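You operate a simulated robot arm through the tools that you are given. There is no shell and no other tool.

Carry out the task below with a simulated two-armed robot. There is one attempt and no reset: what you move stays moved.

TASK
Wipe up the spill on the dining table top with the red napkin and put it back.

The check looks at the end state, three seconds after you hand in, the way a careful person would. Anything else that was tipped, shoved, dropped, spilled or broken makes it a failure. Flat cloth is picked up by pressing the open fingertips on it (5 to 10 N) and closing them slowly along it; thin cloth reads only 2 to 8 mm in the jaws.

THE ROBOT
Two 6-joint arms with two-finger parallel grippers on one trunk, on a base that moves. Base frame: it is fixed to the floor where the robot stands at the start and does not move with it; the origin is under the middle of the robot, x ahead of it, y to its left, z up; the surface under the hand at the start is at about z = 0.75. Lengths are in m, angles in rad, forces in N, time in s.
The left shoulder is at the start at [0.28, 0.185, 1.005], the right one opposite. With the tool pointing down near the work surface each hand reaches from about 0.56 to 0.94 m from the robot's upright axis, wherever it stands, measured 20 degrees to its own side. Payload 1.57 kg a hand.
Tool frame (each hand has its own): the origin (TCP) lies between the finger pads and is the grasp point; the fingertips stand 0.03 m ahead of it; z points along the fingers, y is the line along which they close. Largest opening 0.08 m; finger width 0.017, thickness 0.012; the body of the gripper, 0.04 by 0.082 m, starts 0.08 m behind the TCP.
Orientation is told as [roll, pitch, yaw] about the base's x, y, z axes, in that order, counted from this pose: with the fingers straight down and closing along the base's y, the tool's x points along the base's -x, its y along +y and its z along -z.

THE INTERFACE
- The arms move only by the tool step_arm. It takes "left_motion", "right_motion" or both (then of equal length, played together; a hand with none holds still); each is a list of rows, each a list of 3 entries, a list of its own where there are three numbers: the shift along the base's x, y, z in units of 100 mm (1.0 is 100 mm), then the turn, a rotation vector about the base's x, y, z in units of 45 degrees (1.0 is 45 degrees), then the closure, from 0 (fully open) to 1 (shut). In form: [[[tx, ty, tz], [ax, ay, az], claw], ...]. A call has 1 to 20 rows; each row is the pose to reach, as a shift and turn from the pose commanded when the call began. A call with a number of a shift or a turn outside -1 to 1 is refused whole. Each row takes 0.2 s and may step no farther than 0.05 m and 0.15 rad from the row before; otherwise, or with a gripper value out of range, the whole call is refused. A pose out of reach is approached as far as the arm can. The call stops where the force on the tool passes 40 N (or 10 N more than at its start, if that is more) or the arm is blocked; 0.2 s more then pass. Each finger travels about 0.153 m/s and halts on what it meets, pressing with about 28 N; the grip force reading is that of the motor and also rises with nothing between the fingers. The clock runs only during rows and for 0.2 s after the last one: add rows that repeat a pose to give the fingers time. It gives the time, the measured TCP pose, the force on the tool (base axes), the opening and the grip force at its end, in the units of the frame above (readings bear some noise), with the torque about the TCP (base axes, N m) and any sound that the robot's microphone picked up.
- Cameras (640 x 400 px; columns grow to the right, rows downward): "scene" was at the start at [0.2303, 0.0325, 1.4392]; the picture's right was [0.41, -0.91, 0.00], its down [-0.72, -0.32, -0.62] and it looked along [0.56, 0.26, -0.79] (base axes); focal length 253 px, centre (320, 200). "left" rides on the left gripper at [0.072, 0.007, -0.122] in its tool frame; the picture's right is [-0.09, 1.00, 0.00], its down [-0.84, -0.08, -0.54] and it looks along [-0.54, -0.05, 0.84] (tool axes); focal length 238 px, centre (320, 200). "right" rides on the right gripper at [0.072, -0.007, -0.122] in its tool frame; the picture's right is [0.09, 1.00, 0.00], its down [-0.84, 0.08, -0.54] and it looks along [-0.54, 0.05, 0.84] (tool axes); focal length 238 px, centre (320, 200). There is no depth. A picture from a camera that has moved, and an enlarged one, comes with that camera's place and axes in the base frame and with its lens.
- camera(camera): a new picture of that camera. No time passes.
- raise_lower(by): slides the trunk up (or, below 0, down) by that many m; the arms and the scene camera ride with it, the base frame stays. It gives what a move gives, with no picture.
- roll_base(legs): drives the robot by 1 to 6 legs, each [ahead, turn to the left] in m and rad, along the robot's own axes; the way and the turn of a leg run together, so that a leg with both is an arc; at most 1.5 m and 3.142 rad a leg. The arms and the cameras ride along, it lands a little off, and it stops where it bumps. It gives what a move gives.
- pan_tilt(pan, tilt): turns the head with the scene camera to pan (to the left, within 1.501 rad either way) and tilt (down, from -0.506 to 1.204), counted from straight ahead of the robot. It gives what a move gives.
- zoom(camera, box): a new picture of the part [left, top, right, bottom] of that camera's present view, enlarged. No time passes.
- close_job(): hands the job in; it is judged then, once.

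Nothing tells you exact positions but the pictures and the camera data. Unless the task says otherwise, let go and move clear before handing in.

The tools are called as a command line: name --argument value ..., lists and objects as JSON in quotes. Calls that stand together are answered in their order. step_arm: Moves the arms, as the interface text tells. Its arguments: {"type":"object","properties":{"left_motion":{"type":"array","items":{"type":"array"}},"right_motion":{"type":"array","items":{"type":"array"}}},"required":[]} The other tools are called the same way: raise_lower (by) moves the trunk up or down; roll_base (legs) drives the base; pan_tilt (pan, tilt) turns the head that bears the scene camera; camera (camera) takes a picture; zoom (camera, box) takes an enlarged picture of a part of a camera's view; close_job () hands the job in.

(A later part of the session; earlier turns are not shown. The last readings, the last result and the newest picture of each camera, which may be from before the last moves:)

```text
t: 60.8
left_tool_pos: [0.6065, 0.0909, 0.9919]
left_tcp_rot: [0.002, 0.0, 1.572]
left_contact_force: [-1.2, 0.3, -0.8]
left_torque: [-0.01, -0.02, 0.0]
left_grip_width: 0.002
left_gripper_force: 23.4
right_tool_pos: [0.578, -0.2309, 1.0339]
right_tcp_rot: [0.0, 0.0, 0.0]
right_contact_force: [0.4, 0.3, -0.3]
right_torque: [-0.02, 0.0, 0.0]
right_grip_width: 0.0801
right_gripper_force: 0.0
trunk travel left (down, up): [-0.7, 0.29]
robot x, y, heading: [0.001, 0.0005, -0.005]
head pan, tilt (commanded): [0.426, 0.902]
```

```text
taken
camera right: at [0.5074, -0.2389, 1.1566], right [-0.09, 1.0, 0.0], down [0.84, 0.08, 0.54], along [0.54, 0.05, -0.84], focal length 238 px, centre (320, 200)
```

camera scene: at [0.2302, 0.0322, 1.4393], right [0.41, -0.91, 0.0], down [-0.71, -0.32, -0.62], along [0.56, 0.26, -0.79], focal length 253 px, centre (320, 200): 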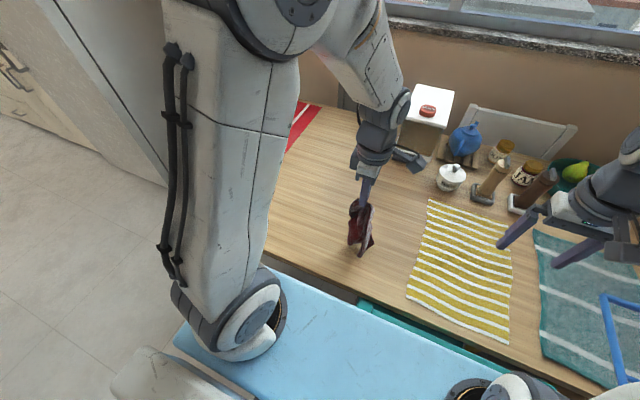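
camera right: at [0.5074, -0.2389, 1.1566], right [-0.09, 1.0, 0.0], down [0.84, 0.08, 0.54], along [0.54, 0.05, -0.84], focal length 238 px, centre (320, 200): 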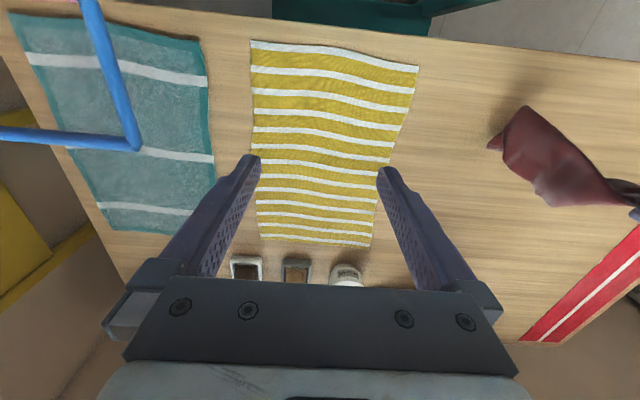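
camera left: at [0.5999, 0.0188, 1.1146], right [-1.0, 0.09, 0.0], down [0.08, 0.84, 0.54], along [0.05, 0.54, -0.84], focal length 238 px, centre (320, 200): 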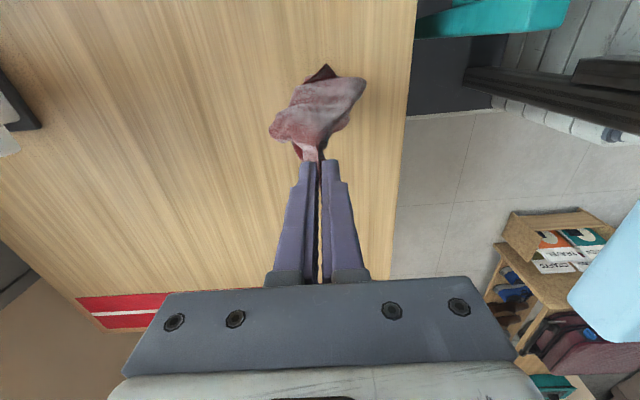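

The napkin hangs over the right/near end of its old spot. I'll lay it down along the diagonal toward the original grip point at (0.705, 0.255).

step_arm --left_motion '[[[0, 0, -0.2], [0, 0, 0], 1.0], [[0, 0, -0.4], [0, 0, 0], 1.0], [[0.05, 0.08, -0.55], [0, 0, 0], 1.0], [[0.1, 0.17, -0.7], [0, 0, 0], 1.0], [[0.15, 0.26, -0.85], [0, 0, 0], 1.0], [[0.2, 0.35, -1.0], [0, 0, 0], 1.0]]'

step_arm --left_motion '[[[0.1, 0.17, -0.1], [0, 0, 0], 1.0], [[0.2, 0.34, -0.25], [0, 0, 0], 1.0], [[0.3, 0.5, -0.4], [0, 0, 0], 1.0], [[0.4, 0.65, -0.55], [0, 0, 0], 1.0], [[0.5, 0.8, -0.7], [0, 0, 0], 1.0], [[0.6, 0.95, -0.85], [0, 0, 0], 1.0], [[0.7, 1.0, -0.95], [0, 0, 0], 1.0]]'

camera --camera "scene"

camera --camera "left"

camera --camera "right"

```text
t: 62.2
left_tool_pos: [0.6255, 0.1236, 0.8928]
left_tcp_rot: [0.0, 0.001, 1.57]
left_contact_force: [-0.4, -0.5, 0.7]
left_torque: [-0.02, 0.01, 0.02]
left_grip_width: 0.0018
left_gripper_force: 23.9
right_tool_pos: [0.5787, -0.23, 1.035]
right_tcp_rot: [0.001, 0.0, 0.0]
right_contact_force: [-0.3, 0.5, -0.4]
right_torque: [0.02, -0.02, -0.02]
right_grip_width: 0.0798
right_gripper_force: 0.0
trunk travel left (down, up): [-0.7, 0.29]
robot x, y, heading: [0.0015, -0.0, 0.002]
head pan, tilt (commanded): [0.426, 0.902]
```

```text
t: 63.8
left_tool_pos: [0.6957, 0.2232, 0.7979]
left_tcp_rot: [-0.002, 0.0, 1.572]
left_contact_force: [0.2, 0.1, 0.2]
left_torque: [-0.04, 0.03, -0.01]
left_grip_width: 0.0021
left_gripper_force: 24.2
right_tool_pos: [0.5775, -0.2311, 1.0364]
right_tcp_rot: [0.002, 0.0, 0.0]
right_contact_force: [-0.1, -0.1, 0.4]
right_torque: [0.0, 0.01, -0.02]
right_grip_width: 0.08
right_gripper_force: 0.1
trunk travel left (down, up): [-0.7, 0.29]
robot x, y, heading: [0.0001, 0.0014, -0.002]
head pan, tilt (commanded): [0.426, 0.902]
```

```text
taken
camera scene: at [0.2302, 0.0323, 1.4392], right [0.41, -0.91, 0.0], down [-0.71, -0.32, -0.62], along [0.56, 0.26, -0.79], focal length 253 px, centre (320, 200)
```

scene: 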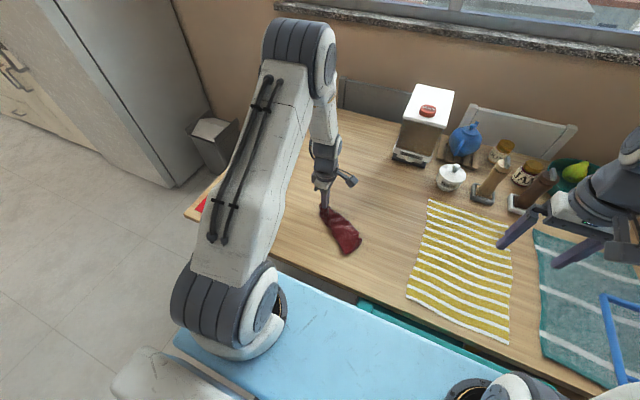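

```text
taken
camera left: at [0.6888, 0.1526, 0.9208], right [-1.0, 0.09, 0.0], down [0.08, 0.84, 0.54], along [0.05, 0.54, -0.84], focal length 238 px, centre (320, 200)
```

left: 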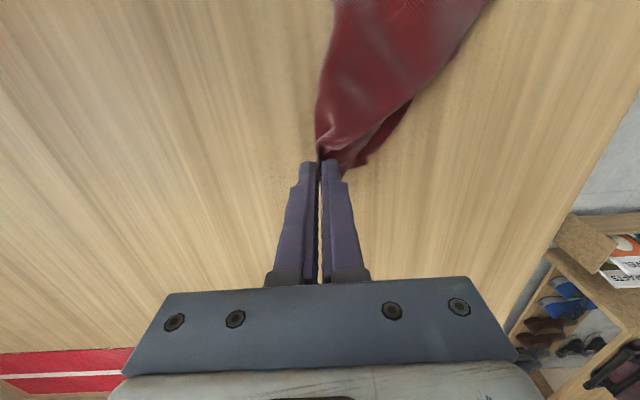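

```text
taken
camera right: at [0.5074, -0.2388, 1.1566], right [-0.09, 1.0, 0.0], down [0.84, 0.08, 0.54], along [0.54, 0.05, -0.84], focal length 238 px, centre (320, 200)
```

right: 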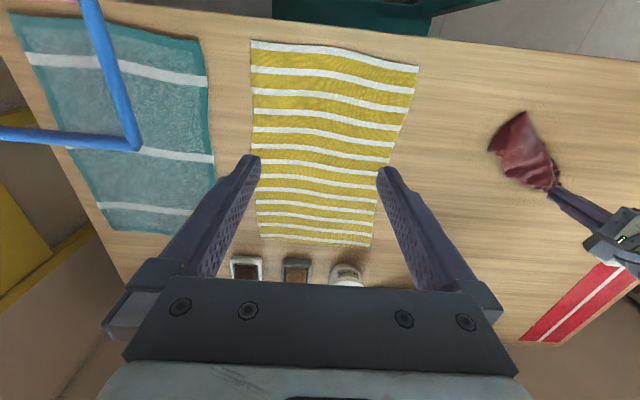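

The napkin is down but folded into a strip about 8 cm wide. I'll look closely to see how to unfold it.

zoom --camera "scene" --box '[300, 190, 380, 265]'

zoom --camera "left" --box '[280, 0, 520, 190]'

zoom --camera "right" --box '[460, 90, 600, 210]'

```text
5.33 times, centred on (340, 228) of scene
camera zoom: at [0.2302, 0.0323, 1.4392], right [0.41, -0.91, 0.0], down [-0.71, -0.32, -0.62], along [0.56, 0.26, -0.79], focal length 1351 px, centre (213, 53)
```

zoom: 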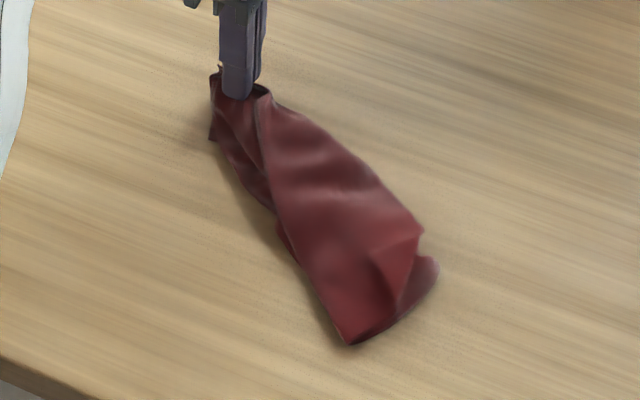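

```text
2.11 times, centred on (400, 95) of left
camera zoom: at [0.6888, 0.1526, 0.9208], right [-1.0, 0.09, 0.0], down [0.08, 0.84, 0.54], along [0.05, 0.54, -0.84], focal length 502 px, centre (152, 421)
```

zoom: 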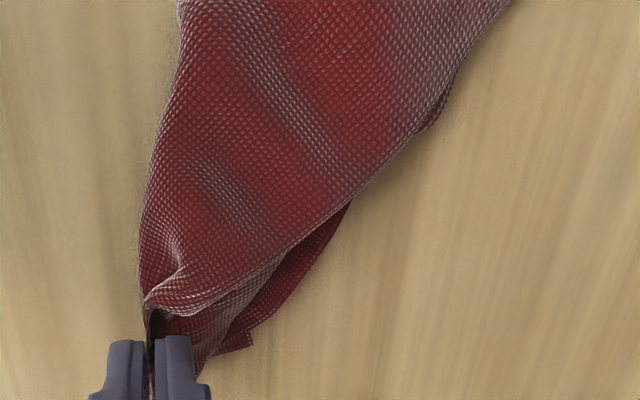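

```text
3.33 times, centred on (530, 150) of right
camera zoom: at [0.5074, -0.2388, 1.1566], right [-0.09, 1.0, 0.0], down [0.84, 0.08, 0.54], along [0.54, 0.05, -0.84], focal length 794 px, centre (-380, 367)
```

zoom: 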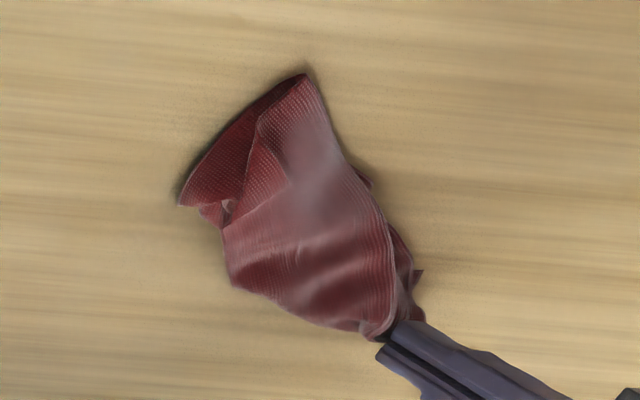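

The strip lies along the right diagonal, with the sides folded in. I'll finish at the original grip point, release slowly, and back off to see the fold structure.

step_arm --left_motion '[[[0.03, 0.1, -0.05], [0, 0, 0], 1.0], [[0.06, 0.2, -0.1], [0, 0, 0], 1.0], [[0.1, 0.3, -0.125], [0, 0, 0], 1.0], [[0.1, 0.3, -0.13], [0, 0, 0], 1.0]]'

step_arm --left_motion '[[[0, 0, 0], [0, 0, 0], 0.95], [[0, 0, 0], [0, 0, 0], 0.9], [[0, 0, 0], [0, 0, 0], 0.85], [[0, 0, 0], [0, 0, 0], 0.8], [[0, 0, 0], [0, 0, 0], 0.75], [[0, 0, 0], [0, 0, 0], 0.7], [[0, 0, 0], [0, 0, 0], 0.65], [[0, 0, 0.1], [0, 0, 0], 0.6], [[0, 0, 0.3], [0, 0, 0], 0.6], [[0, 0, 0.6], [0, 0, 0], 0.6], [[0, 0, 1.0], [0, 0, 0], 0.6]]'

step_arm --left_motion '[[[0, 0.2, 0.4], [0, 0, 0], 0.6], [[0, 0.5, 0.7], [0, 0, 0], 0.6], [[0, 0.8, 1.0], [0, 0, 0], 0.6], [[0, 1.0, 1.0], [0, 0, 0], 0.6]]'

camera --camera "scene"

zoom --camera "scene" --box '[290, 180, 386, 265]'

zoom --camera "right" --box '[460, 80, 620, 210]'

```text
t: 64.8
left_tool_pos: [0.705, 0.2529, 0.7851]
left_tcp_rot: [-0.001, 0.0, 1.571]
left_contact_force: [0.5, -0.2, 0.6]
left_torque: [-0.02, 0.03, -0.04]
left_grip_width: 0.0019
left_gripper_force: 23.9
right_tool_pos: [0.5792, -0.2306, 1.0356]
right_tcp_rot: [0.001, 0.0, -0.001]
right_contact_force: [0.0, -0.2, -0.3]
right_torque: [0.02, 0.0, -0.01]
right_grip_width: 0.0802
right_gripper_force: 0.0
trunk travel left (down, up): [-0.7, 0.29]
robot x, y, heading: [0.0008, 0.0005, 0.006]
head pan, tilt (commanded): [0.426, 0.902]
```

```text
t: 67.2
left_tool_pos: [0.7054, 0.2555, 0.8853]
left_tcp_rot: [-0.001, 0.0, 1.571]
left_contact_force: [0.1, -0.2, -0.2]
left_torque: [-0.02, -0.02, -0.01]
left_grip_width: 0.0318
left_gripper_force: 0.1
right_tool_pos: [0.5785, -0.2297, 1.0342]
right_tcp_rot: [0.0, 0.0, 0.0]
right_contact_force: [0.1, 0.6, 0.4]
right_torque: [0.02, -0.01, 0.03]
right_grip_width: 0.08
right_gripper_force: 0.1
trunk travel left (down, up): [-0.7, 0.29]
robot x, y, heading: [0.0014, 0.0006, 0.001]
head pan, tilt (commanded): [0.426, 0.902]
```

```text
t: 68.2
left_tool_pos: [0.7068, 0.3571, 0.9874]
left_tcp_rot: [0.0, -0.001, 1.571]
left_contact_force: [-0.7, 0.0, -0.2]
left_torque: [-0.01, 0.0, 0.0]
left_grip_width: 0.0319
left_gripper_force: 0.1
right_tool_pos: [0.5774, -0.2319, 1.0358]
right_tcp_rot: [0.0, 0.001, 0.0]
right_contact_force: [-0.3, 0.1, -0.2]
right_torque: [0.0, -0.03, -0.03]
right_grip_width: 0.0801
right_gripper_force: 0.0
trunk travel left (down, up): [-0.7, 0.29]
robot x, y, heading: [-0.0002, -0.0009, 0.001]
head pan, tilt (commanded): [0.426, 0.902]
```

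```text
taken
camera scene: at [0.2301, 0.0322, 1.4393], right [0.41, -0.91, 0.0], down [-0.71, -0.32, -0.62], along [0.56, 0.26, -0.79], focal length 253 px, centre (320, 200)
```

scene: 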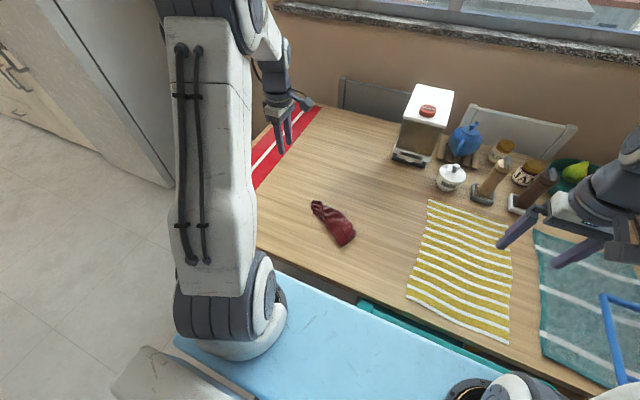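

```text
4.71 times, centred on (338, 222) of scene
camera zoom: at [0.2301, 0.0322, 1.4393], right [0.41, -0.91, 0.0], down [-0.71, -0.32, -0.62], along [0.56, 0.26, -0.79], focal length 1192 px, centre (235, 94)
```

zoom: 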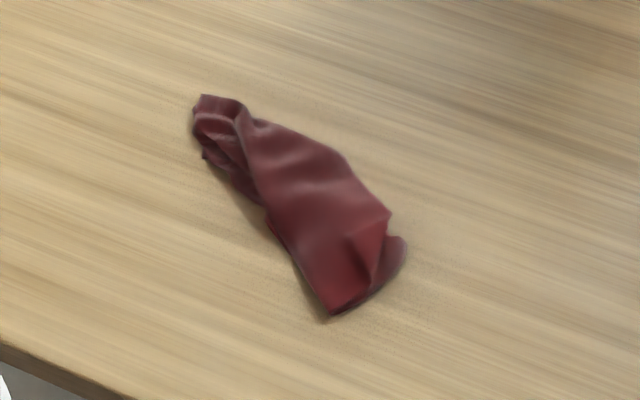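

```text
3.08 times, centred on (540, 145) of right
camera zoom: at [0.5074, -0.239, 1.1566], right [-0.09, 1.0, 0.0], down [0.84, 0.08, 0.54], along [0.54, 0.05, -0.84], focal length 733 px, centre (-357, 369)
```

zoom: 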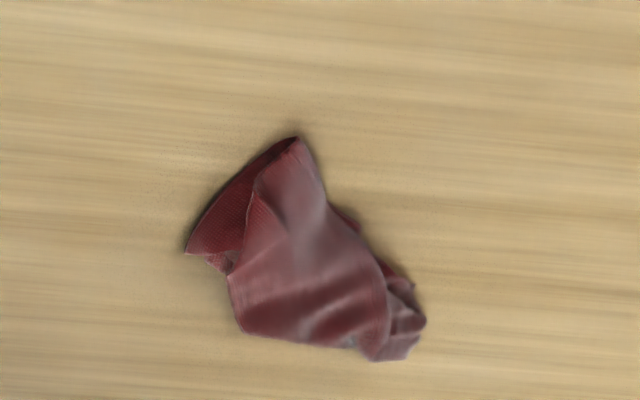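

The hand is clear of the spill area now, so I'll verify it's clean, then get a top view of the folded napkin.

zoom --camera "scene" --box '[268, 155, 316, 187]'

step_arm --left_motion '[[[-0.1, -0.4, 0.1], [0, 0, 0], 0.6], [[-0.2, -0.8, 0.1], [0, 0, 0], 0.6], [[-0.3, -1.0, 0.1], [0, 0, 0], 0.6]]'

step_arm --left_motion '[[[0, -0.4, 0.0], [0, 0, 0], 0.6], [[0, -0.8, 0.0], [0, 0, 0], 0.6], [[0, -1.0, 0.0], [0, 0, 0], 0.6], [[0, -1.0, 0.0], [0, 0, 0], 0.6]]'

camera --camera "left"

zoom --camera "left" --box '[220, 80, 420, 220]'

```text
12.50 times, centred on (292, 171) of scene
camera zoom: at [0.2301, 0.0322, 1.4393], right [0.41, -0.91, 0.0], down [-0.71, -0.32, -0.62], along [0.56, 0.26, -0.79], focal length 3166 px, centre (670, 562)
```

zoom: 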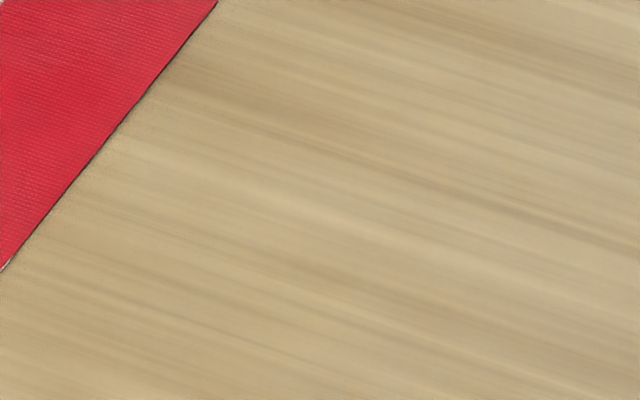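

```text
t: 69.0
left_tool_pos: [0.6775, 0.2555, 0.9971]
left_tcp_rot: [0.001, 0.001, 1.571]
left_contact_force: [0.1, -0.2, -0.4]
left_torque: [-0.01, -0.02, -0.01]
left_grip_width: 0.032
left_gripper_force: 0.1
right_tool_pos: [0.5787, -0.23, 1.0352]
right_tcp_rot: [0.0, 0.0, 0.001]
right_contact_force: [0.1, -0.3, 0.2]
right_torque: [-0.04, 0.01, -0.02]
right_grip_width: 0.0799
right_gripper_force: 0.1
trunk travel left (down, up): [-0.7, 0.29]
robot x, y, heading: [-0.0003, -0.0036, 0.0]
head pan, tilt (commanded): [0.426, 0.902]
```

```text
t: 70.0
left_tool_pos: [0.6781, 0.1527, 0.9973]
left_tcp_rot: [0.001, 0.0, 1.571]
left_contact_force: [-0.1, 0.9, 0.4]
left_torque: [-0.03, 0.0, -0.01]
left_grip_width: 0.0323
left_gripper_force: 0.0
right_tool_pos: [0.578, -0.2298, 1.0358]
right_tcp_rot: [0.001, 0.001, -0.002]
right_contact_force: [-0.8, -0.2, -0.3]
right_torque: [0.01, 0.01, -0.01]
right_grip_width: 0.0799
right_gripper_force: 0.2
trunk travel left (down, up): [-0.7, 0.29]
robot x, y, heading: [0.0001, -0.0021, -0.0]
head pan, tilt (commanded): [0.426, 0.902]
```

```text
taken
camera left: at [0.6707, 0.0823, 1.119], right [-1.0, 0.09, 0.0], down [0.08, 0.84, 0.54], along [0.05, 0.54, -0.84], focal length 238 px, centre (320, 200)
```

left: 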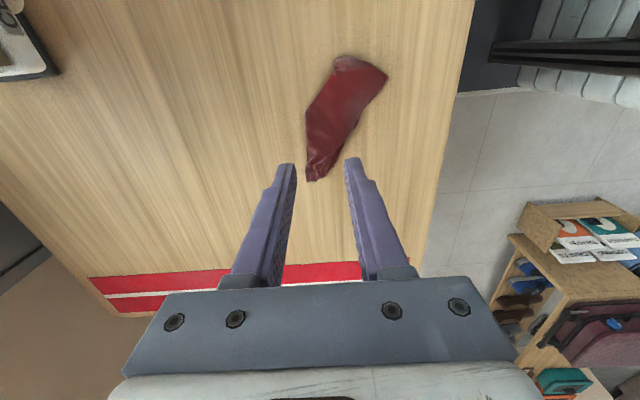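

```text
2.86 times, centred on (320, 150) of left
camera zoom: at [0.6707, 0.0823, 1.119], right [-1.0, 0.09, 0.0], down [0.08, 0.84, 0.54], along [0.05, 0.54, -0.84], focal length 681 px, centre (320, 343)
```

zoom: 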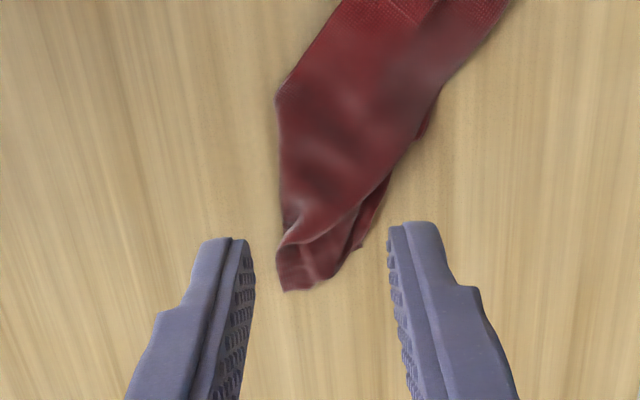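

The spill area is clean. Now I'll study the napkin's layers in close-up from several views.

zoom --camera "left" --box '[290, 40, 400, 110]'

zoom --camera "left" --box '[290, 100, 400, 190]'

zoom --camera "scene" --box '[305, 195, 361, 250]'

zoom --camera "right" --box '[495, 105, 575, 175]'

```text
5.71 times, centred on (345, 75) of left
camera zoom: at [0.6707, 0.0823, 1.119], right [-1.0, 0.09, 0.0], down [0.08, 0.84, 0.54], along [0.05, 0.54, -0.84], focal length 1362 px, centre (177, 914)
```

zoom: 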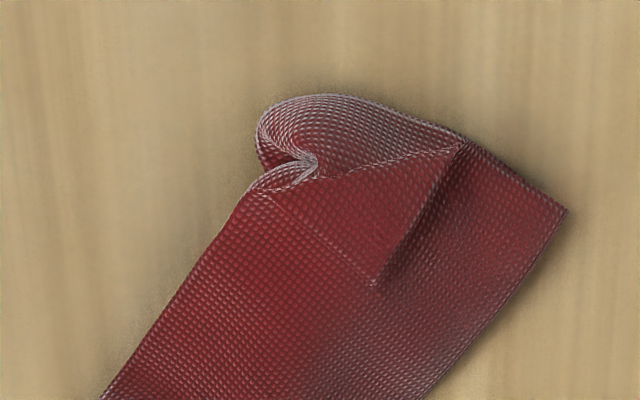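

```text
4.44 times, centred on (345, 145) of left
camera zoom: at [0.6707, 0.0823, 1.119], right [-1.0, 0.09, 0.0], down [0.08, 0.84, 0.54], along [0.05, 0.54, -0.84], focal length 1059 px, centre (209, 444)
```

zoom: 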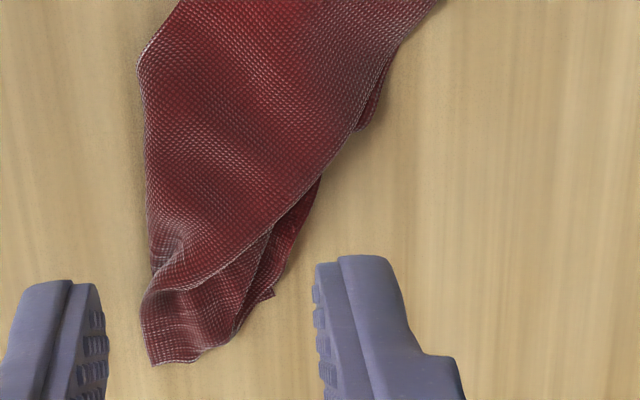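

```text
7.27 times, centred on (333, 222) of scene
camera zoom: at [0.2303, 0.0322, 1.4392], right [0.41, -0.91, 0.0], down [-0.72, -0.32, -0.62], along [0.56, 0.26, -0.79], focal length 1842 px, centre (226, 36)
```

zoom: 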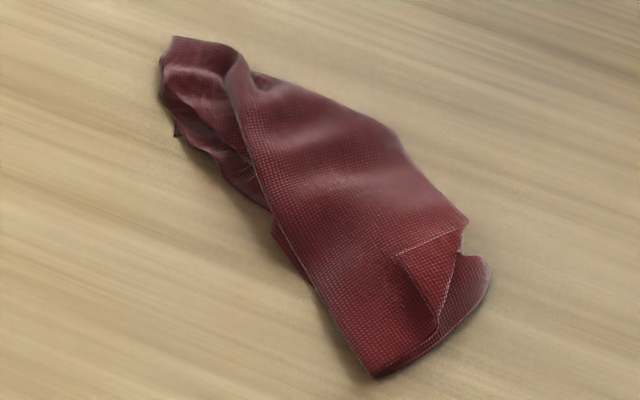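

```text
5.71 times, centred on (535, 140) of right
camera zoom: at [0.5075, -0.2389, 1.1566], right [-0.09, 1.0, 0.0], down [0.84, 0.08, 0.54], along [0.54, 0.05, -0.84], focal length 1362 px, centre (-909, 543)
```

zoom: 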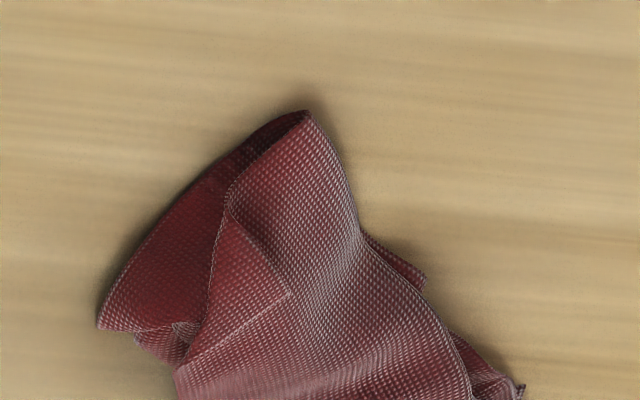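

I can see one corner of the napkin folded on top near (0.627, 0.138), at the tail end of the strip. I'll try to pinch that flap with a narrow opening and unfold it outward.

step_arm --left_motion '[[[-0.2, -0.1, -0.3], [0, 0, 0], 0.65], [[-0.4, -0.25, -0.6], [0, 0, 0], 0.7], [[-0.5, -0.33, -1.0], [0, 0, 0], 0.72]]'

step_arm --left_motion '[[[0, 0, -0.3], [0, 0, 0], 0.73], [[0, 0, -0.5], [0, 0, 0], 0.73], [[0, 0, -0.5], [0, 0, 0], 0.73]]'

camera --camera "left"

zoom --camera "scene" --box '[300, 180, 400, 265]'

```text
t: 70.8
left_tool_pos: [0.6254, 0.1207, 0.8964]
left_tcp_rot: [-0.002, 0.001, 1.572]
left_contact_force: [-0.2, -0.6, -0.3]
left_torque: [0.02, -0.02, -0.03]
left_grip_width: 0.0225
left_gripper_force: 0.1
right_tool_pos: [0.5778, -0.2308, 1.0344]
right_tcp_rot: [0.0, -0.001, 0.001]
right_contact_force: [-0.2, 0.3, -0.2]
right_torque: [0.02, 0.01, -0.03]
right_grip_width: 0.0801
right_gripper_force: 0.0
trunk travel left (down, up): [-0.7, 0.29]
robot x, y, heading: [0.0008, -0.0009, 0.002]
head pan, tilt (commanded): [0.426, 0.902]
```

```text
t: 71.6
left_tool_pos: [0.628, 0.1221, 0.8451]
left_tcp_rot: [0.0, 0.0, 1.571]
left_contact_force: [-0.3, 0.1, 0.1]
left_torque: [-0.02, -0.01, 0.0]
left_grip_width: 0.0215
left_gripper_force: 0.0
right_tool_pos: [0.5779, -0.2311, 1.0343]
right_tcp_rot: [0.0, 0.001, 0.002]
right_contact_force: [0.0, -0.1, 0.6]
right_torque: [-0.01, 0.0, 0.0]
right_grip_width: 0.0801
right_gripper_force: 0.2
trunk travel left (down, up): [-0.7, 0.29]
robot x, y, heading: [-0.0003, 0.0021, -0.001]
head pan, tilt (commanded): [0.426, 0.902]
```

```text
taken
camera left: at [0.6205, 0.0516, 0.9666], right [-1.0, 0.09, 0.0], down [0.08, 0.84, 0.54], along [0.05, 0.54, -0.84], focal length 238 px, centre (320, 200)
```

left: 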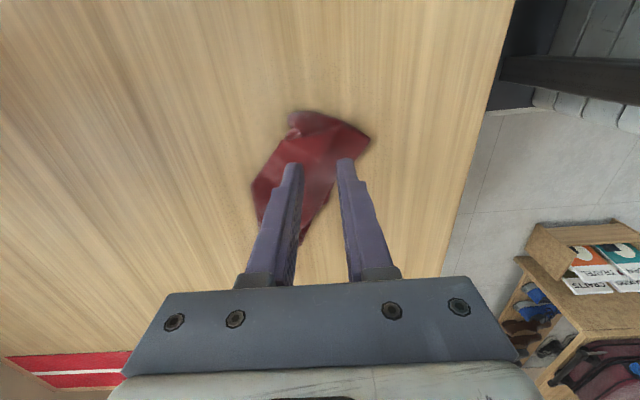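

```text
4.71 times, centred on (350, 222) of scene
camera zoom: at [0.2304, 0.0323, 1.4392], right [0.41, -0.91, 0.0], down [-0.72, -0.32, -0.62], along [0.56, 0.26, -0.79], focal length 1192 px, centre (179, 94)
```

zoom: 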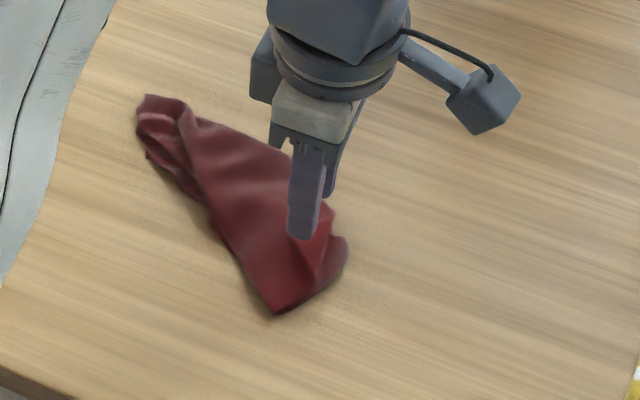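

zoom --camera "left" --box '[250, 100, 390, 200]'

```text
4.00 times, centred on (320, 150) of left
camera zoom: at [0.6205, 0.0516, 0.9666], right [-1.0, 0.09, 0.0], down [0.08, 0.84, 0.54], along [0.05, 0.54, -0.84], focal length 953 px, centre (320, 400)
```

zoom: 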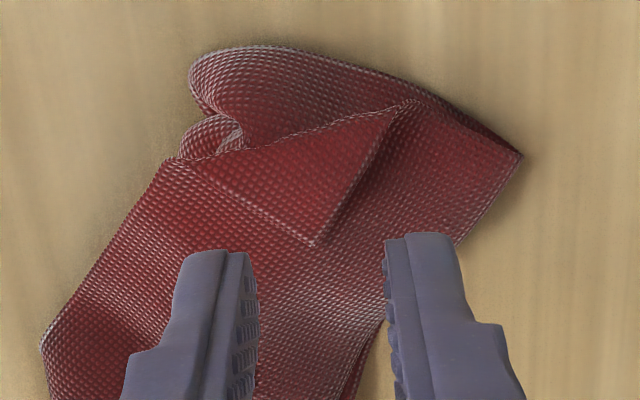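

The flap shows clearly: its tip is at about (0.630, 0.144) and its base runs from (0.660, 0.12) to (0.606, 0.113). I'll centre on it and descend gently.

step_arm --left_motion '[[[0.08, 0, -0.2], [0, 0, 0], 0.73], [[0.08, 0, -0.4], [0, 0, 0], 0.73], [[0.08, 0, -0.5], [0, 0, 0], 0.73], [[0.08, 0, -0.52], [0, 0, 0], 0.73], [[0.08, 0, -0.52], [0, 0, 0], 0.73]]'

step_arm --left_motion '[[[0, 0, -0.02], [0, 0, 0], 0.73], [[0, 0, -0.04], [0, 0, 0], 0.73], [[0, 0, -0.04], [0, 0, 0], 0.73]]'

```text
t: 72.8
left_tool_pos: [0.6337, 0.1227, 0.7927]
left_tcp_rot: [0.001, -0.001, 1.57]
left_contact_force: [0.0, -0.4, 0.9]
left_torque: [-0.02, 0.0, 0.02]
left_grip_width: 0.0213
left_gripper_force: 0.0
right_tool_pos: [0.5779, -0.231, 1.0357]
right_tcp_rot: [0.001, 0.0, -0.001]
right_contact_force: [0.2, 0.3, 0.3]
right_torque: [0.03, -0.01, 0.02]
right_grip_width: 0.0802
right_gripper_force: 0.0
trunk travel left (down, up): [-0.7, 0.29]
robot x, y, heading: [0.0031, 0.002, 0.001]
head pan, tilt (commanded): [0.426, 0.902]
```

```text
t: 73.6
left_tool_pos: [0.6345, 0.1225, 0.7885]
left_tcp_rot: [0.0, 0.001, 1.569]
left_contact_force: [0.3, -0.9, 0.4]
left_torque: [-0.01, 0.0, -0.01]
left_grip_width: 0.0215
left_gripper_force: 0.0
right_tool_pos: [0.5781, -0.2309, 1.0342]
right_tcp_rot: [0.0, 0.001, 0.0]
right_contact_force: [0.5, -0.2, 0.5]
right_torque: [-0.01, 0.04, -0.01]
right_grip_width: 0.0802
right_gripper_force: 0.1
trunk travel left (down, up): [-0.7, 0.29]
robot x, y, heading: [-0.0001, -0.0, 0.003]
head pan, tilt (commanded): [0.426, 0.902]
```

step_arm --left_motion '[[[0, 0, -0.015], [0, 0, 0], 0.73], [[0, 0, -0.03], [0, 0, 0], 0.73], [[0, 0, -0.03], [0, 0, 0], 0.73]]'

zoom --camera "left" --box '[250, 80, 390, 200]'

```text
t: 74.4
left_tool_pos: [0.6344, 0.1203, 0.7852]
left_tcp_rot: [-0.001, 0.0, 1.572]
left_contact_force: [0.1, 1.2, 1.6]
left_torque: [0.01, -0.02, 0.0]
left_grip_width: 0.0215
left_gripper_force: 0.0
right_tool_pos: [0.5768, -0.2301, 1.0352]
right_tcp_rot: [0.0, 0.0, 0.0]
right_contact_force: [-0.4, -0.4, -0.1]
right_torque: [-0.02, -0.03, 0.02]
right_grip_width: 0.0799
right_gripper_force: 0.1
trunk travel left (down, up): [-0.7, 0.29]
robot x, y, heading: [-0.0024, -0.0019, -0.0]
head pan, tilt (commanded): [0.426, 0.902]
```

```text
3.33 times, centred on (320, 140) of left
camera zoom: at [0.6273, 0.0507, 0.9085], right [-1.0, 0.09, 0.0], down [0.08, 0.84, 0.54], along [0.05, 0.54, -0.84], focal length 794 px, centre (320, 400)
```

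zoom: 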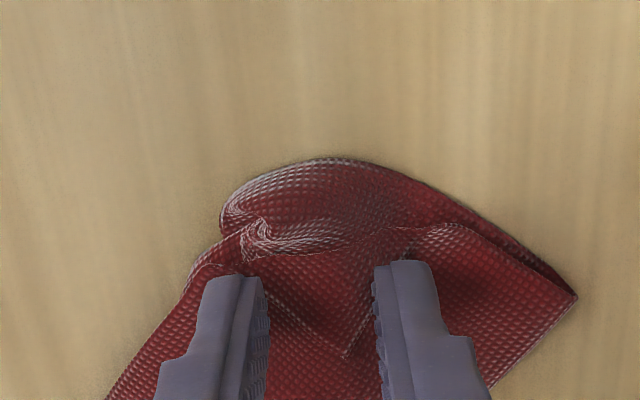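

step_arm --left_motion '[[[0, 0, -0.008], [0, 0, 0], 0.73], [[0, 0, -0.008], [0, 0, 0], 0.73]]'

step_arm --left_motion '[[[0, 0, 0], [0, 0, 0], 0.76], [[0, 0, 0], [0, 0, 0], 0.79], [[0, 0, 0], [0, 0, 0], 0.82], [[0, 0, 0], [0, 0, 0], 0.85], [[0, 0, 0], [0, 0, 0], 0.88], [[0, 0, 0], [0, 0, 0], 0.91], [[0, 0, 0], [0, 0, 0], 0.94], [[0, 0, 0], [0, 0, 0], 0.97], [[0, 0, 0], [0, 0, 0], 1.0], [[0, 0, 0], [0, 0, 0], 1.0]]'

zoom --camera "left" --box '[250, 80, 390, 200]'

```text
t: 75.0
left_tool_pos: [0.6339, 0.1226, 0.7852]
left_tcp_rot: [0.0, 0.0, 1.569]
left_contact_force: [-0.4, 0.1, 2.2]
left_torque: [-0.01, -0.02, -0.01]
left_grip_width: 0.0217
left_gripper_force: 0.1
right_tool_pos: [0.5781, -0.2309, 1.036]
right_tcp_rot: [0.001, 0.0, 0.001]
right_contact_force: [0.7, -0.5, -0.4]
right_torque: [0.01, -0.01, 0.01]
right_grip_width: 0.08
right_gripper_force: 0.0
trunk travel left (down, up): [-0.7, 0.29]
robot x, y, heading: [-0.0007, 0.0007, 0.002]
head pan, tilt (commanded): [0.426, 0.902]
```

```text
t: 77.2
left_tool_pos: [0.6345, 0.1221, 0.7846]
left_tcp_rot: [-0.001, 0.001, 1.572]
left_contact_force: [-0.3, 0.2, 0.1]
left_torque: [-0.02, 0.02, -0.01]
left_grip_width: 0.0021
left_gripper_force: 24.3
right_tool_pos: [0.5782, -0.2303, 1.0355]
right_tcp_rot: [0.001, 0.001, 0.001]
right_contact_force: [-0.6, 0.3, 1.3]
right_torque: [-0.01, -0.01, 0.0]
right_grip_width: 0.0799
right_gripper_force: 0.1
trunk travel left (down, up): [-0.7, 0.29]
robot x, y, heading: [-0.0003, -0.0002, 0.003]
head pan, tilt (commanded): [0.426, 0.902]
```

```text
3.33 times, centred on (320, 140) of left
camera zoom: at [0.6269, 0.0506, 0.9079], right [-1.0, 0.09, 0.0], down [0.08, 0.84, 0.54], along [0.05, 0.54, -0.84], focal length 794 px, centre (320, 400)
```

zoom: 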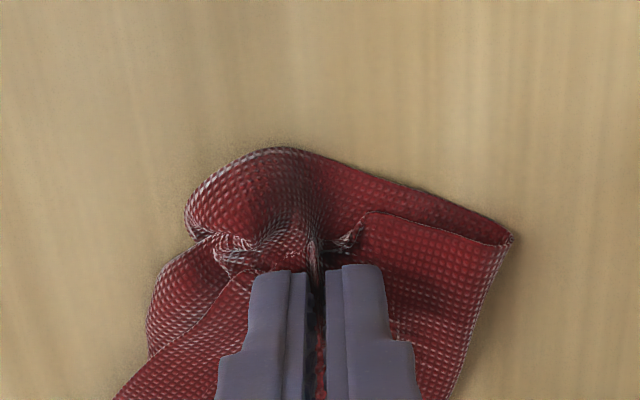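

Something is gripped. I'll lift a few centimetres while moving outward to see what comes with it.

step_arm --left_motion '[[[0, -0.03, 0.15], [0, 0, 0], 1.0], [[0, -0.06, 0.3], [0, 0, 0], 1.0], [[0, -0.1, 0.45], [0, 0, 0], 1.0], [[0, -0.1, 0.6], [0, 0, 0], 1.0], [[0, -0.1, 0.6], [0, 0, 0], 1.0]]'

zoom --camera "left" --box '[220, 60, 420, 200]'

zoom --camera "scene" --box '[300, 170, 400, 265]'

zoom --camera "right" --box '[460, 60, 620, 200]'

```text
t: 78.4
left_tool_pos: [0.6333, 0.1112, 0.8457]
left_tcp_rot: [-0.001, 0.0, 1.571]
left_contact_force: [0.3, -0.7, -0.4]
left_torque: [0.02, -0.01, 0.01]
left_grip_width: 0.0021
left_gripper_force: 23.7
right_tool_pos: [0.5776, -0.2315, 1.0352]
right_tcp_rot: [0.0, 0.0, 0.001]
right_contact_force: [0.7, 0.1, 1.0]
right_torque: [0.01, -0.02, 0.01]
right_grip_width: 0.08
right_gripper_force: 0.1
trunk travel left (down, up): [-0.7, 0.29]
robot x, y, heading: [0.0, -0.0015, -0.0]
head pan, tilt (commanded): [0.426, 0.902]
```

```text
2.86 times, centred on (320, 130) of left
camera zoom: at [0.6262, 0.0404, 0.9674], right [-1.0, 0.09, 0.0], down [0.08, 0.84, 0.54], along [0.05, 0.54, -0.84], focal length 681 px, centre (320, 400)
```

zoom: 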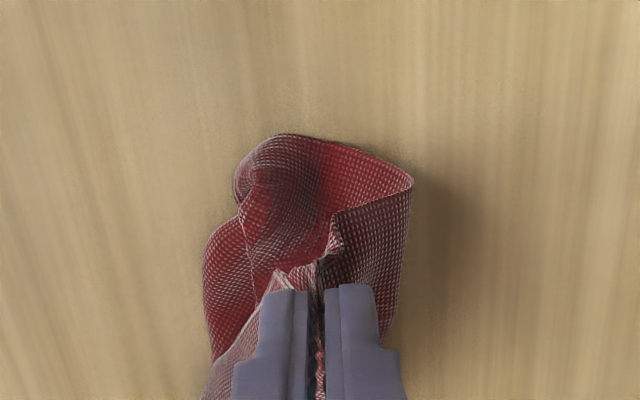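

```text
4.21 times, centred on (350, 218) of scene
camera zoom: at [0.2302, 0.0323, 1.4392], right [0.41, -0.91, 0.0], down [-0.72, -0.32, -0.62], along [0.56, 0.26, -0.79], focal length 1066 px, centre (194, 126)
```

zoom: 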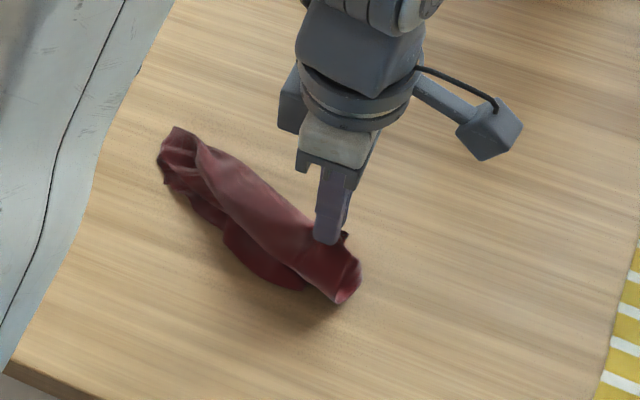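

```text
2.86 times, centred on (540, 130) of right
camera zoom: at [0.5075, -0.2389, 1.1566], right [-0.09, 1.0, 0.0], down [0.84, 0.08, 0.54], along [0.54, 0.05, -0.84], focal length 681 px, centre (-309, 400)
```

zoom: 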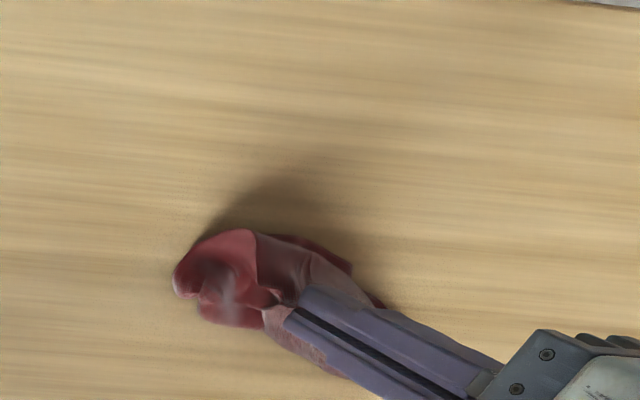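

I've gripped near the corner, along with the layer under it. I'll lift the napkin completely so gravity unfolds it from this corner, and see how it hangs.

step_arm --left_motion '[[[0, 0.0, 0.2], [0, 0, 0], 1.0], [[0, 0.05, 0.4], [0, 0, 0], 1.0], [[0, 0.1, 0.6], [0, 0, 0], 1.0], [[0, 0.1, 0.8], [0, 0, 0], 1.0], [[0, 0.1, 1.0], [0, 0, 0], 1.0]]'

step_arm --left_motion '[[[0, 0.0, 0.2], [0, 0, 0], 1.0], [[0, 0.05, 0.4], [0, 0, 0], 1.0], [[0, 0.1, 0.6], [0, 0, 0], 1.0], [[0, 0.1, 0.8], [0, 0, 0], 1.0], [[0, 0.1, 1.0], [0, 0, 0], 1.0], [[0, 0.1, 1.0], [0, 0, 0], 1.0], [[0, 0.1, 1.0], [0, 0, 0], 1.0], [[0, 0.1, 1.0], [0, 0, 0], 1.0], [[0, 0.1, 1.0], [0, 0, 0], 1.0]]'

camera --camera "scene"

zoom --camera "scene" --box '[300, 130, 420, 260]'

zoom --camera "right" --box '[440, 60, 640, 220]'

zoom --camera "left" --box '[220, 20, 420, 200]'

```text
t: 79.6
left_tool_pos: [0.6341, 0.1228, 0.9465]
left_tcp_rot: [0.002, 0.0, 1.572]
left_contact_force: [0.1, -0.3, 0.5]
left_torque: [0.01, -0.01, 0.03]
left_grip_width: 0.0022
left_gripper_force: 23.7
right_tool_pos: [0.5777, -0.2307, 1.0352]
right_tcp_rot: [0.0, -0.001, 0.001]
right_contact_force: [0.5, -0.8, -0.5]
right_torque: [-0.04, 0.0, -0.02]
right_grip_width: 0.0802
right_gripper_force: 0.2
trunk travel left (down, up): [-0.7, 0.29]
robot x, y, heading: [-0.0032, 0.001, 0.002]
head pan, tilt (commanded): [0.426, 0.902]
```

```text
t: 81.6
left_tool_pos: [0.6342, 0.1321, 1.0469]
left_tcp_rot: [0.001, 0.0, 1.57]
left_contact_force: [0.4, 0.4, -0.1]
left_torque: [0.0, -0.01, 0.01]
left_grip_width: 0.0023
left_gripper_force: 23.7
right_tool_pos: [0.5765, -0.231, 1.0341]
right_tcp_rot: [0.0, -0.001, 0.001]
right_contact_force: [-0.6, -0.3, 0.6]
right_torque: [0.0, 0.02, 0.02]
right_grip_width: 0.0798
right_gripper_force: 0.0
trunk travel left (down, up): [-0.7, 0.29]
robot x, y, heading: [-0.0016, 0.0027, -0.004]
head pan, tilt (commanded): [0.426, 0.902]
```

```text
taken
camera scene: at [0.2303, 0.0323, 1.4392], right [0.41, -0.91, 0.0], down [-0.72, -0.32, -0.62], along [0.56, 0.26, -0.79], focal length 253 px, centre (320, 200)
```

scene: 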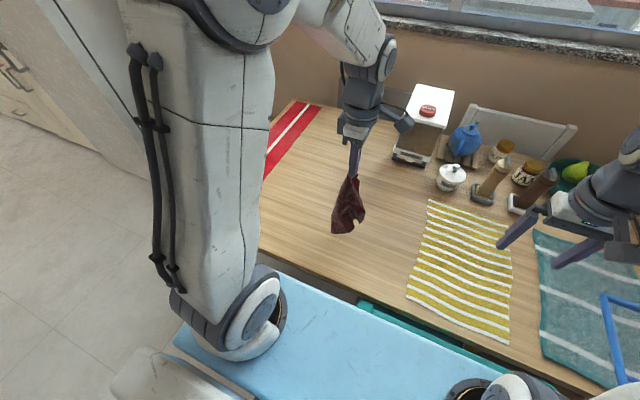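

```text
3.08 times, centred on (360, 195) of scene
camera zoom: at [0.2303, 0.0323, 1.4392], right [0.41, -0.91, 0.0], down [-0.72, -0.32, -0.62], along [0.56, 0.26, -0.79], focal length 779 px, centre (197, 215)
```

zoom: 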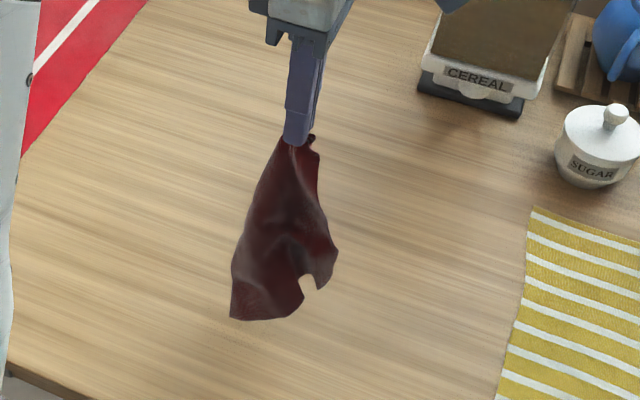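

```text
2.50 times, centred on (540, 140) of right
camera zoom: at [0.5075, -0.2388, 1.1566], right [-0.09, 1.0, 0.0], down [0.84, 0.08, 0.54], along [0.54, 0.05, -0.84], focal length 596 px, centre (-230, 350)
```

zoom: 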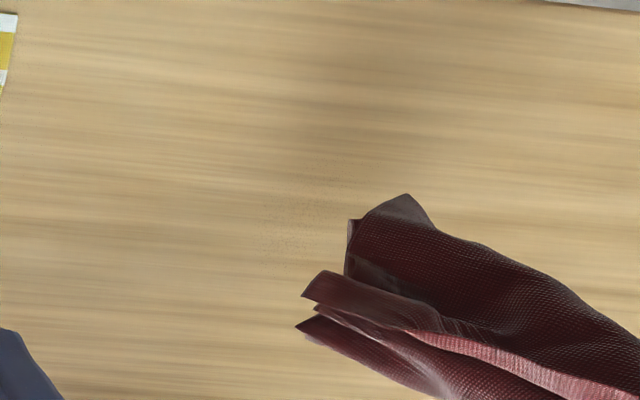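

```text
2.22 times, centred on (320, 110) of left
camera zoom: at [0.6274, 0.0607, 1.1691], right [-1.0, 0.09, 0.0], down [0.08, 0.84, 0.54], along [0.05, 0.54, -0.84], focal length 530 px, centre (320, 400)
```

zoom: 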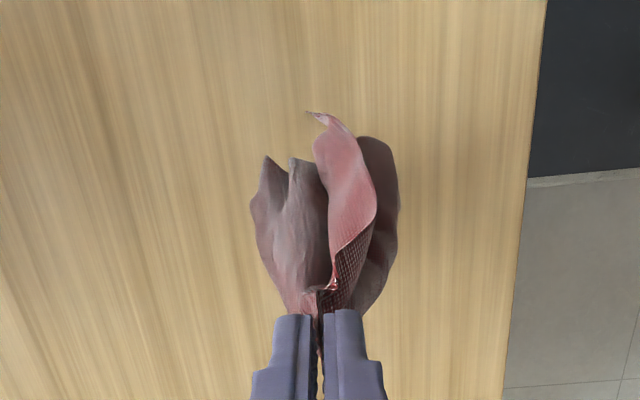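

The napkin now hangs with several free corners, a more open shape. I'll look closer at the corners.

zoom --camera "scene" --box '[325, 165, 375, 240]'

zoom --camera "right" --box '[540, 120, 640, 220]'

zoom --camera "left" --box '[280, 60, 370, 170]'

```text
5.33 times, centred on (350, 202) of scene
camera zoom: at [0.2303, 0.0323, 1.4392], right [0.41, -0.91, 0.0], down [-0.72, -0.32, -0.62], along [0.56, 0.26, -0.79], focal length 1351 px, centre (160, 187)
```

zoom: 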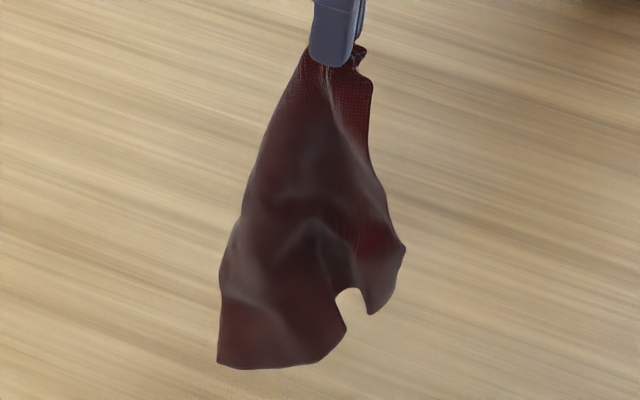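

```text
4.00 times, centred on (590, 170) of right
camera zoom: at [0.5075, -0.2388, 1.1566], right [-0.09, 1.0, 0.0], down [0.84, 0.08, 0.54], along [0.54, 0.05, -0.84], focal length 953 px, centre (-760, 320)
```

zoom: 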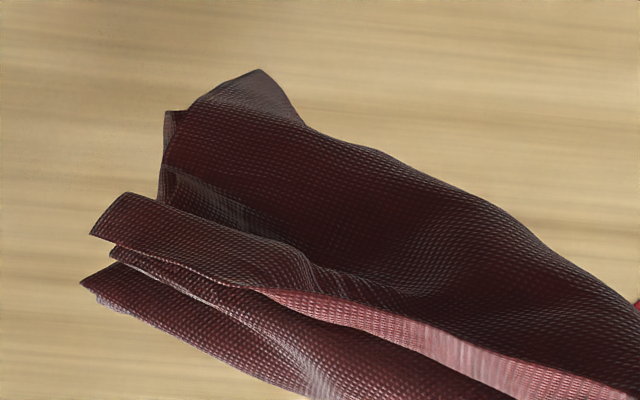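

```text
3.64 times, centred on (325, 115) of left
camera zoom: at [0.6274, 0.0607, 1.1691], right [-1.0, 0.09, 0.0], down [0.08, 0.84, 0.54], along [0.05, 0.54, -0.84], focal length 867 px, centre (302, 509)
```

zoom: 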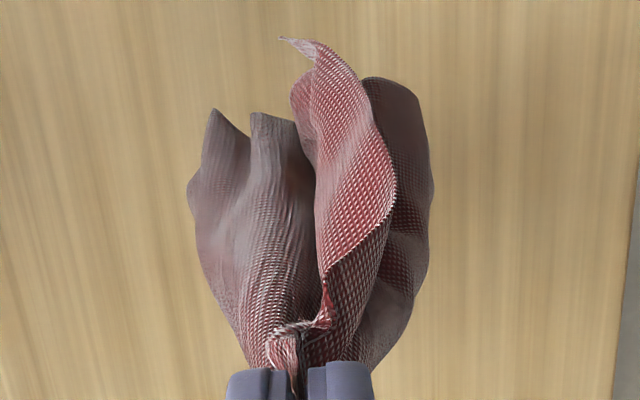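

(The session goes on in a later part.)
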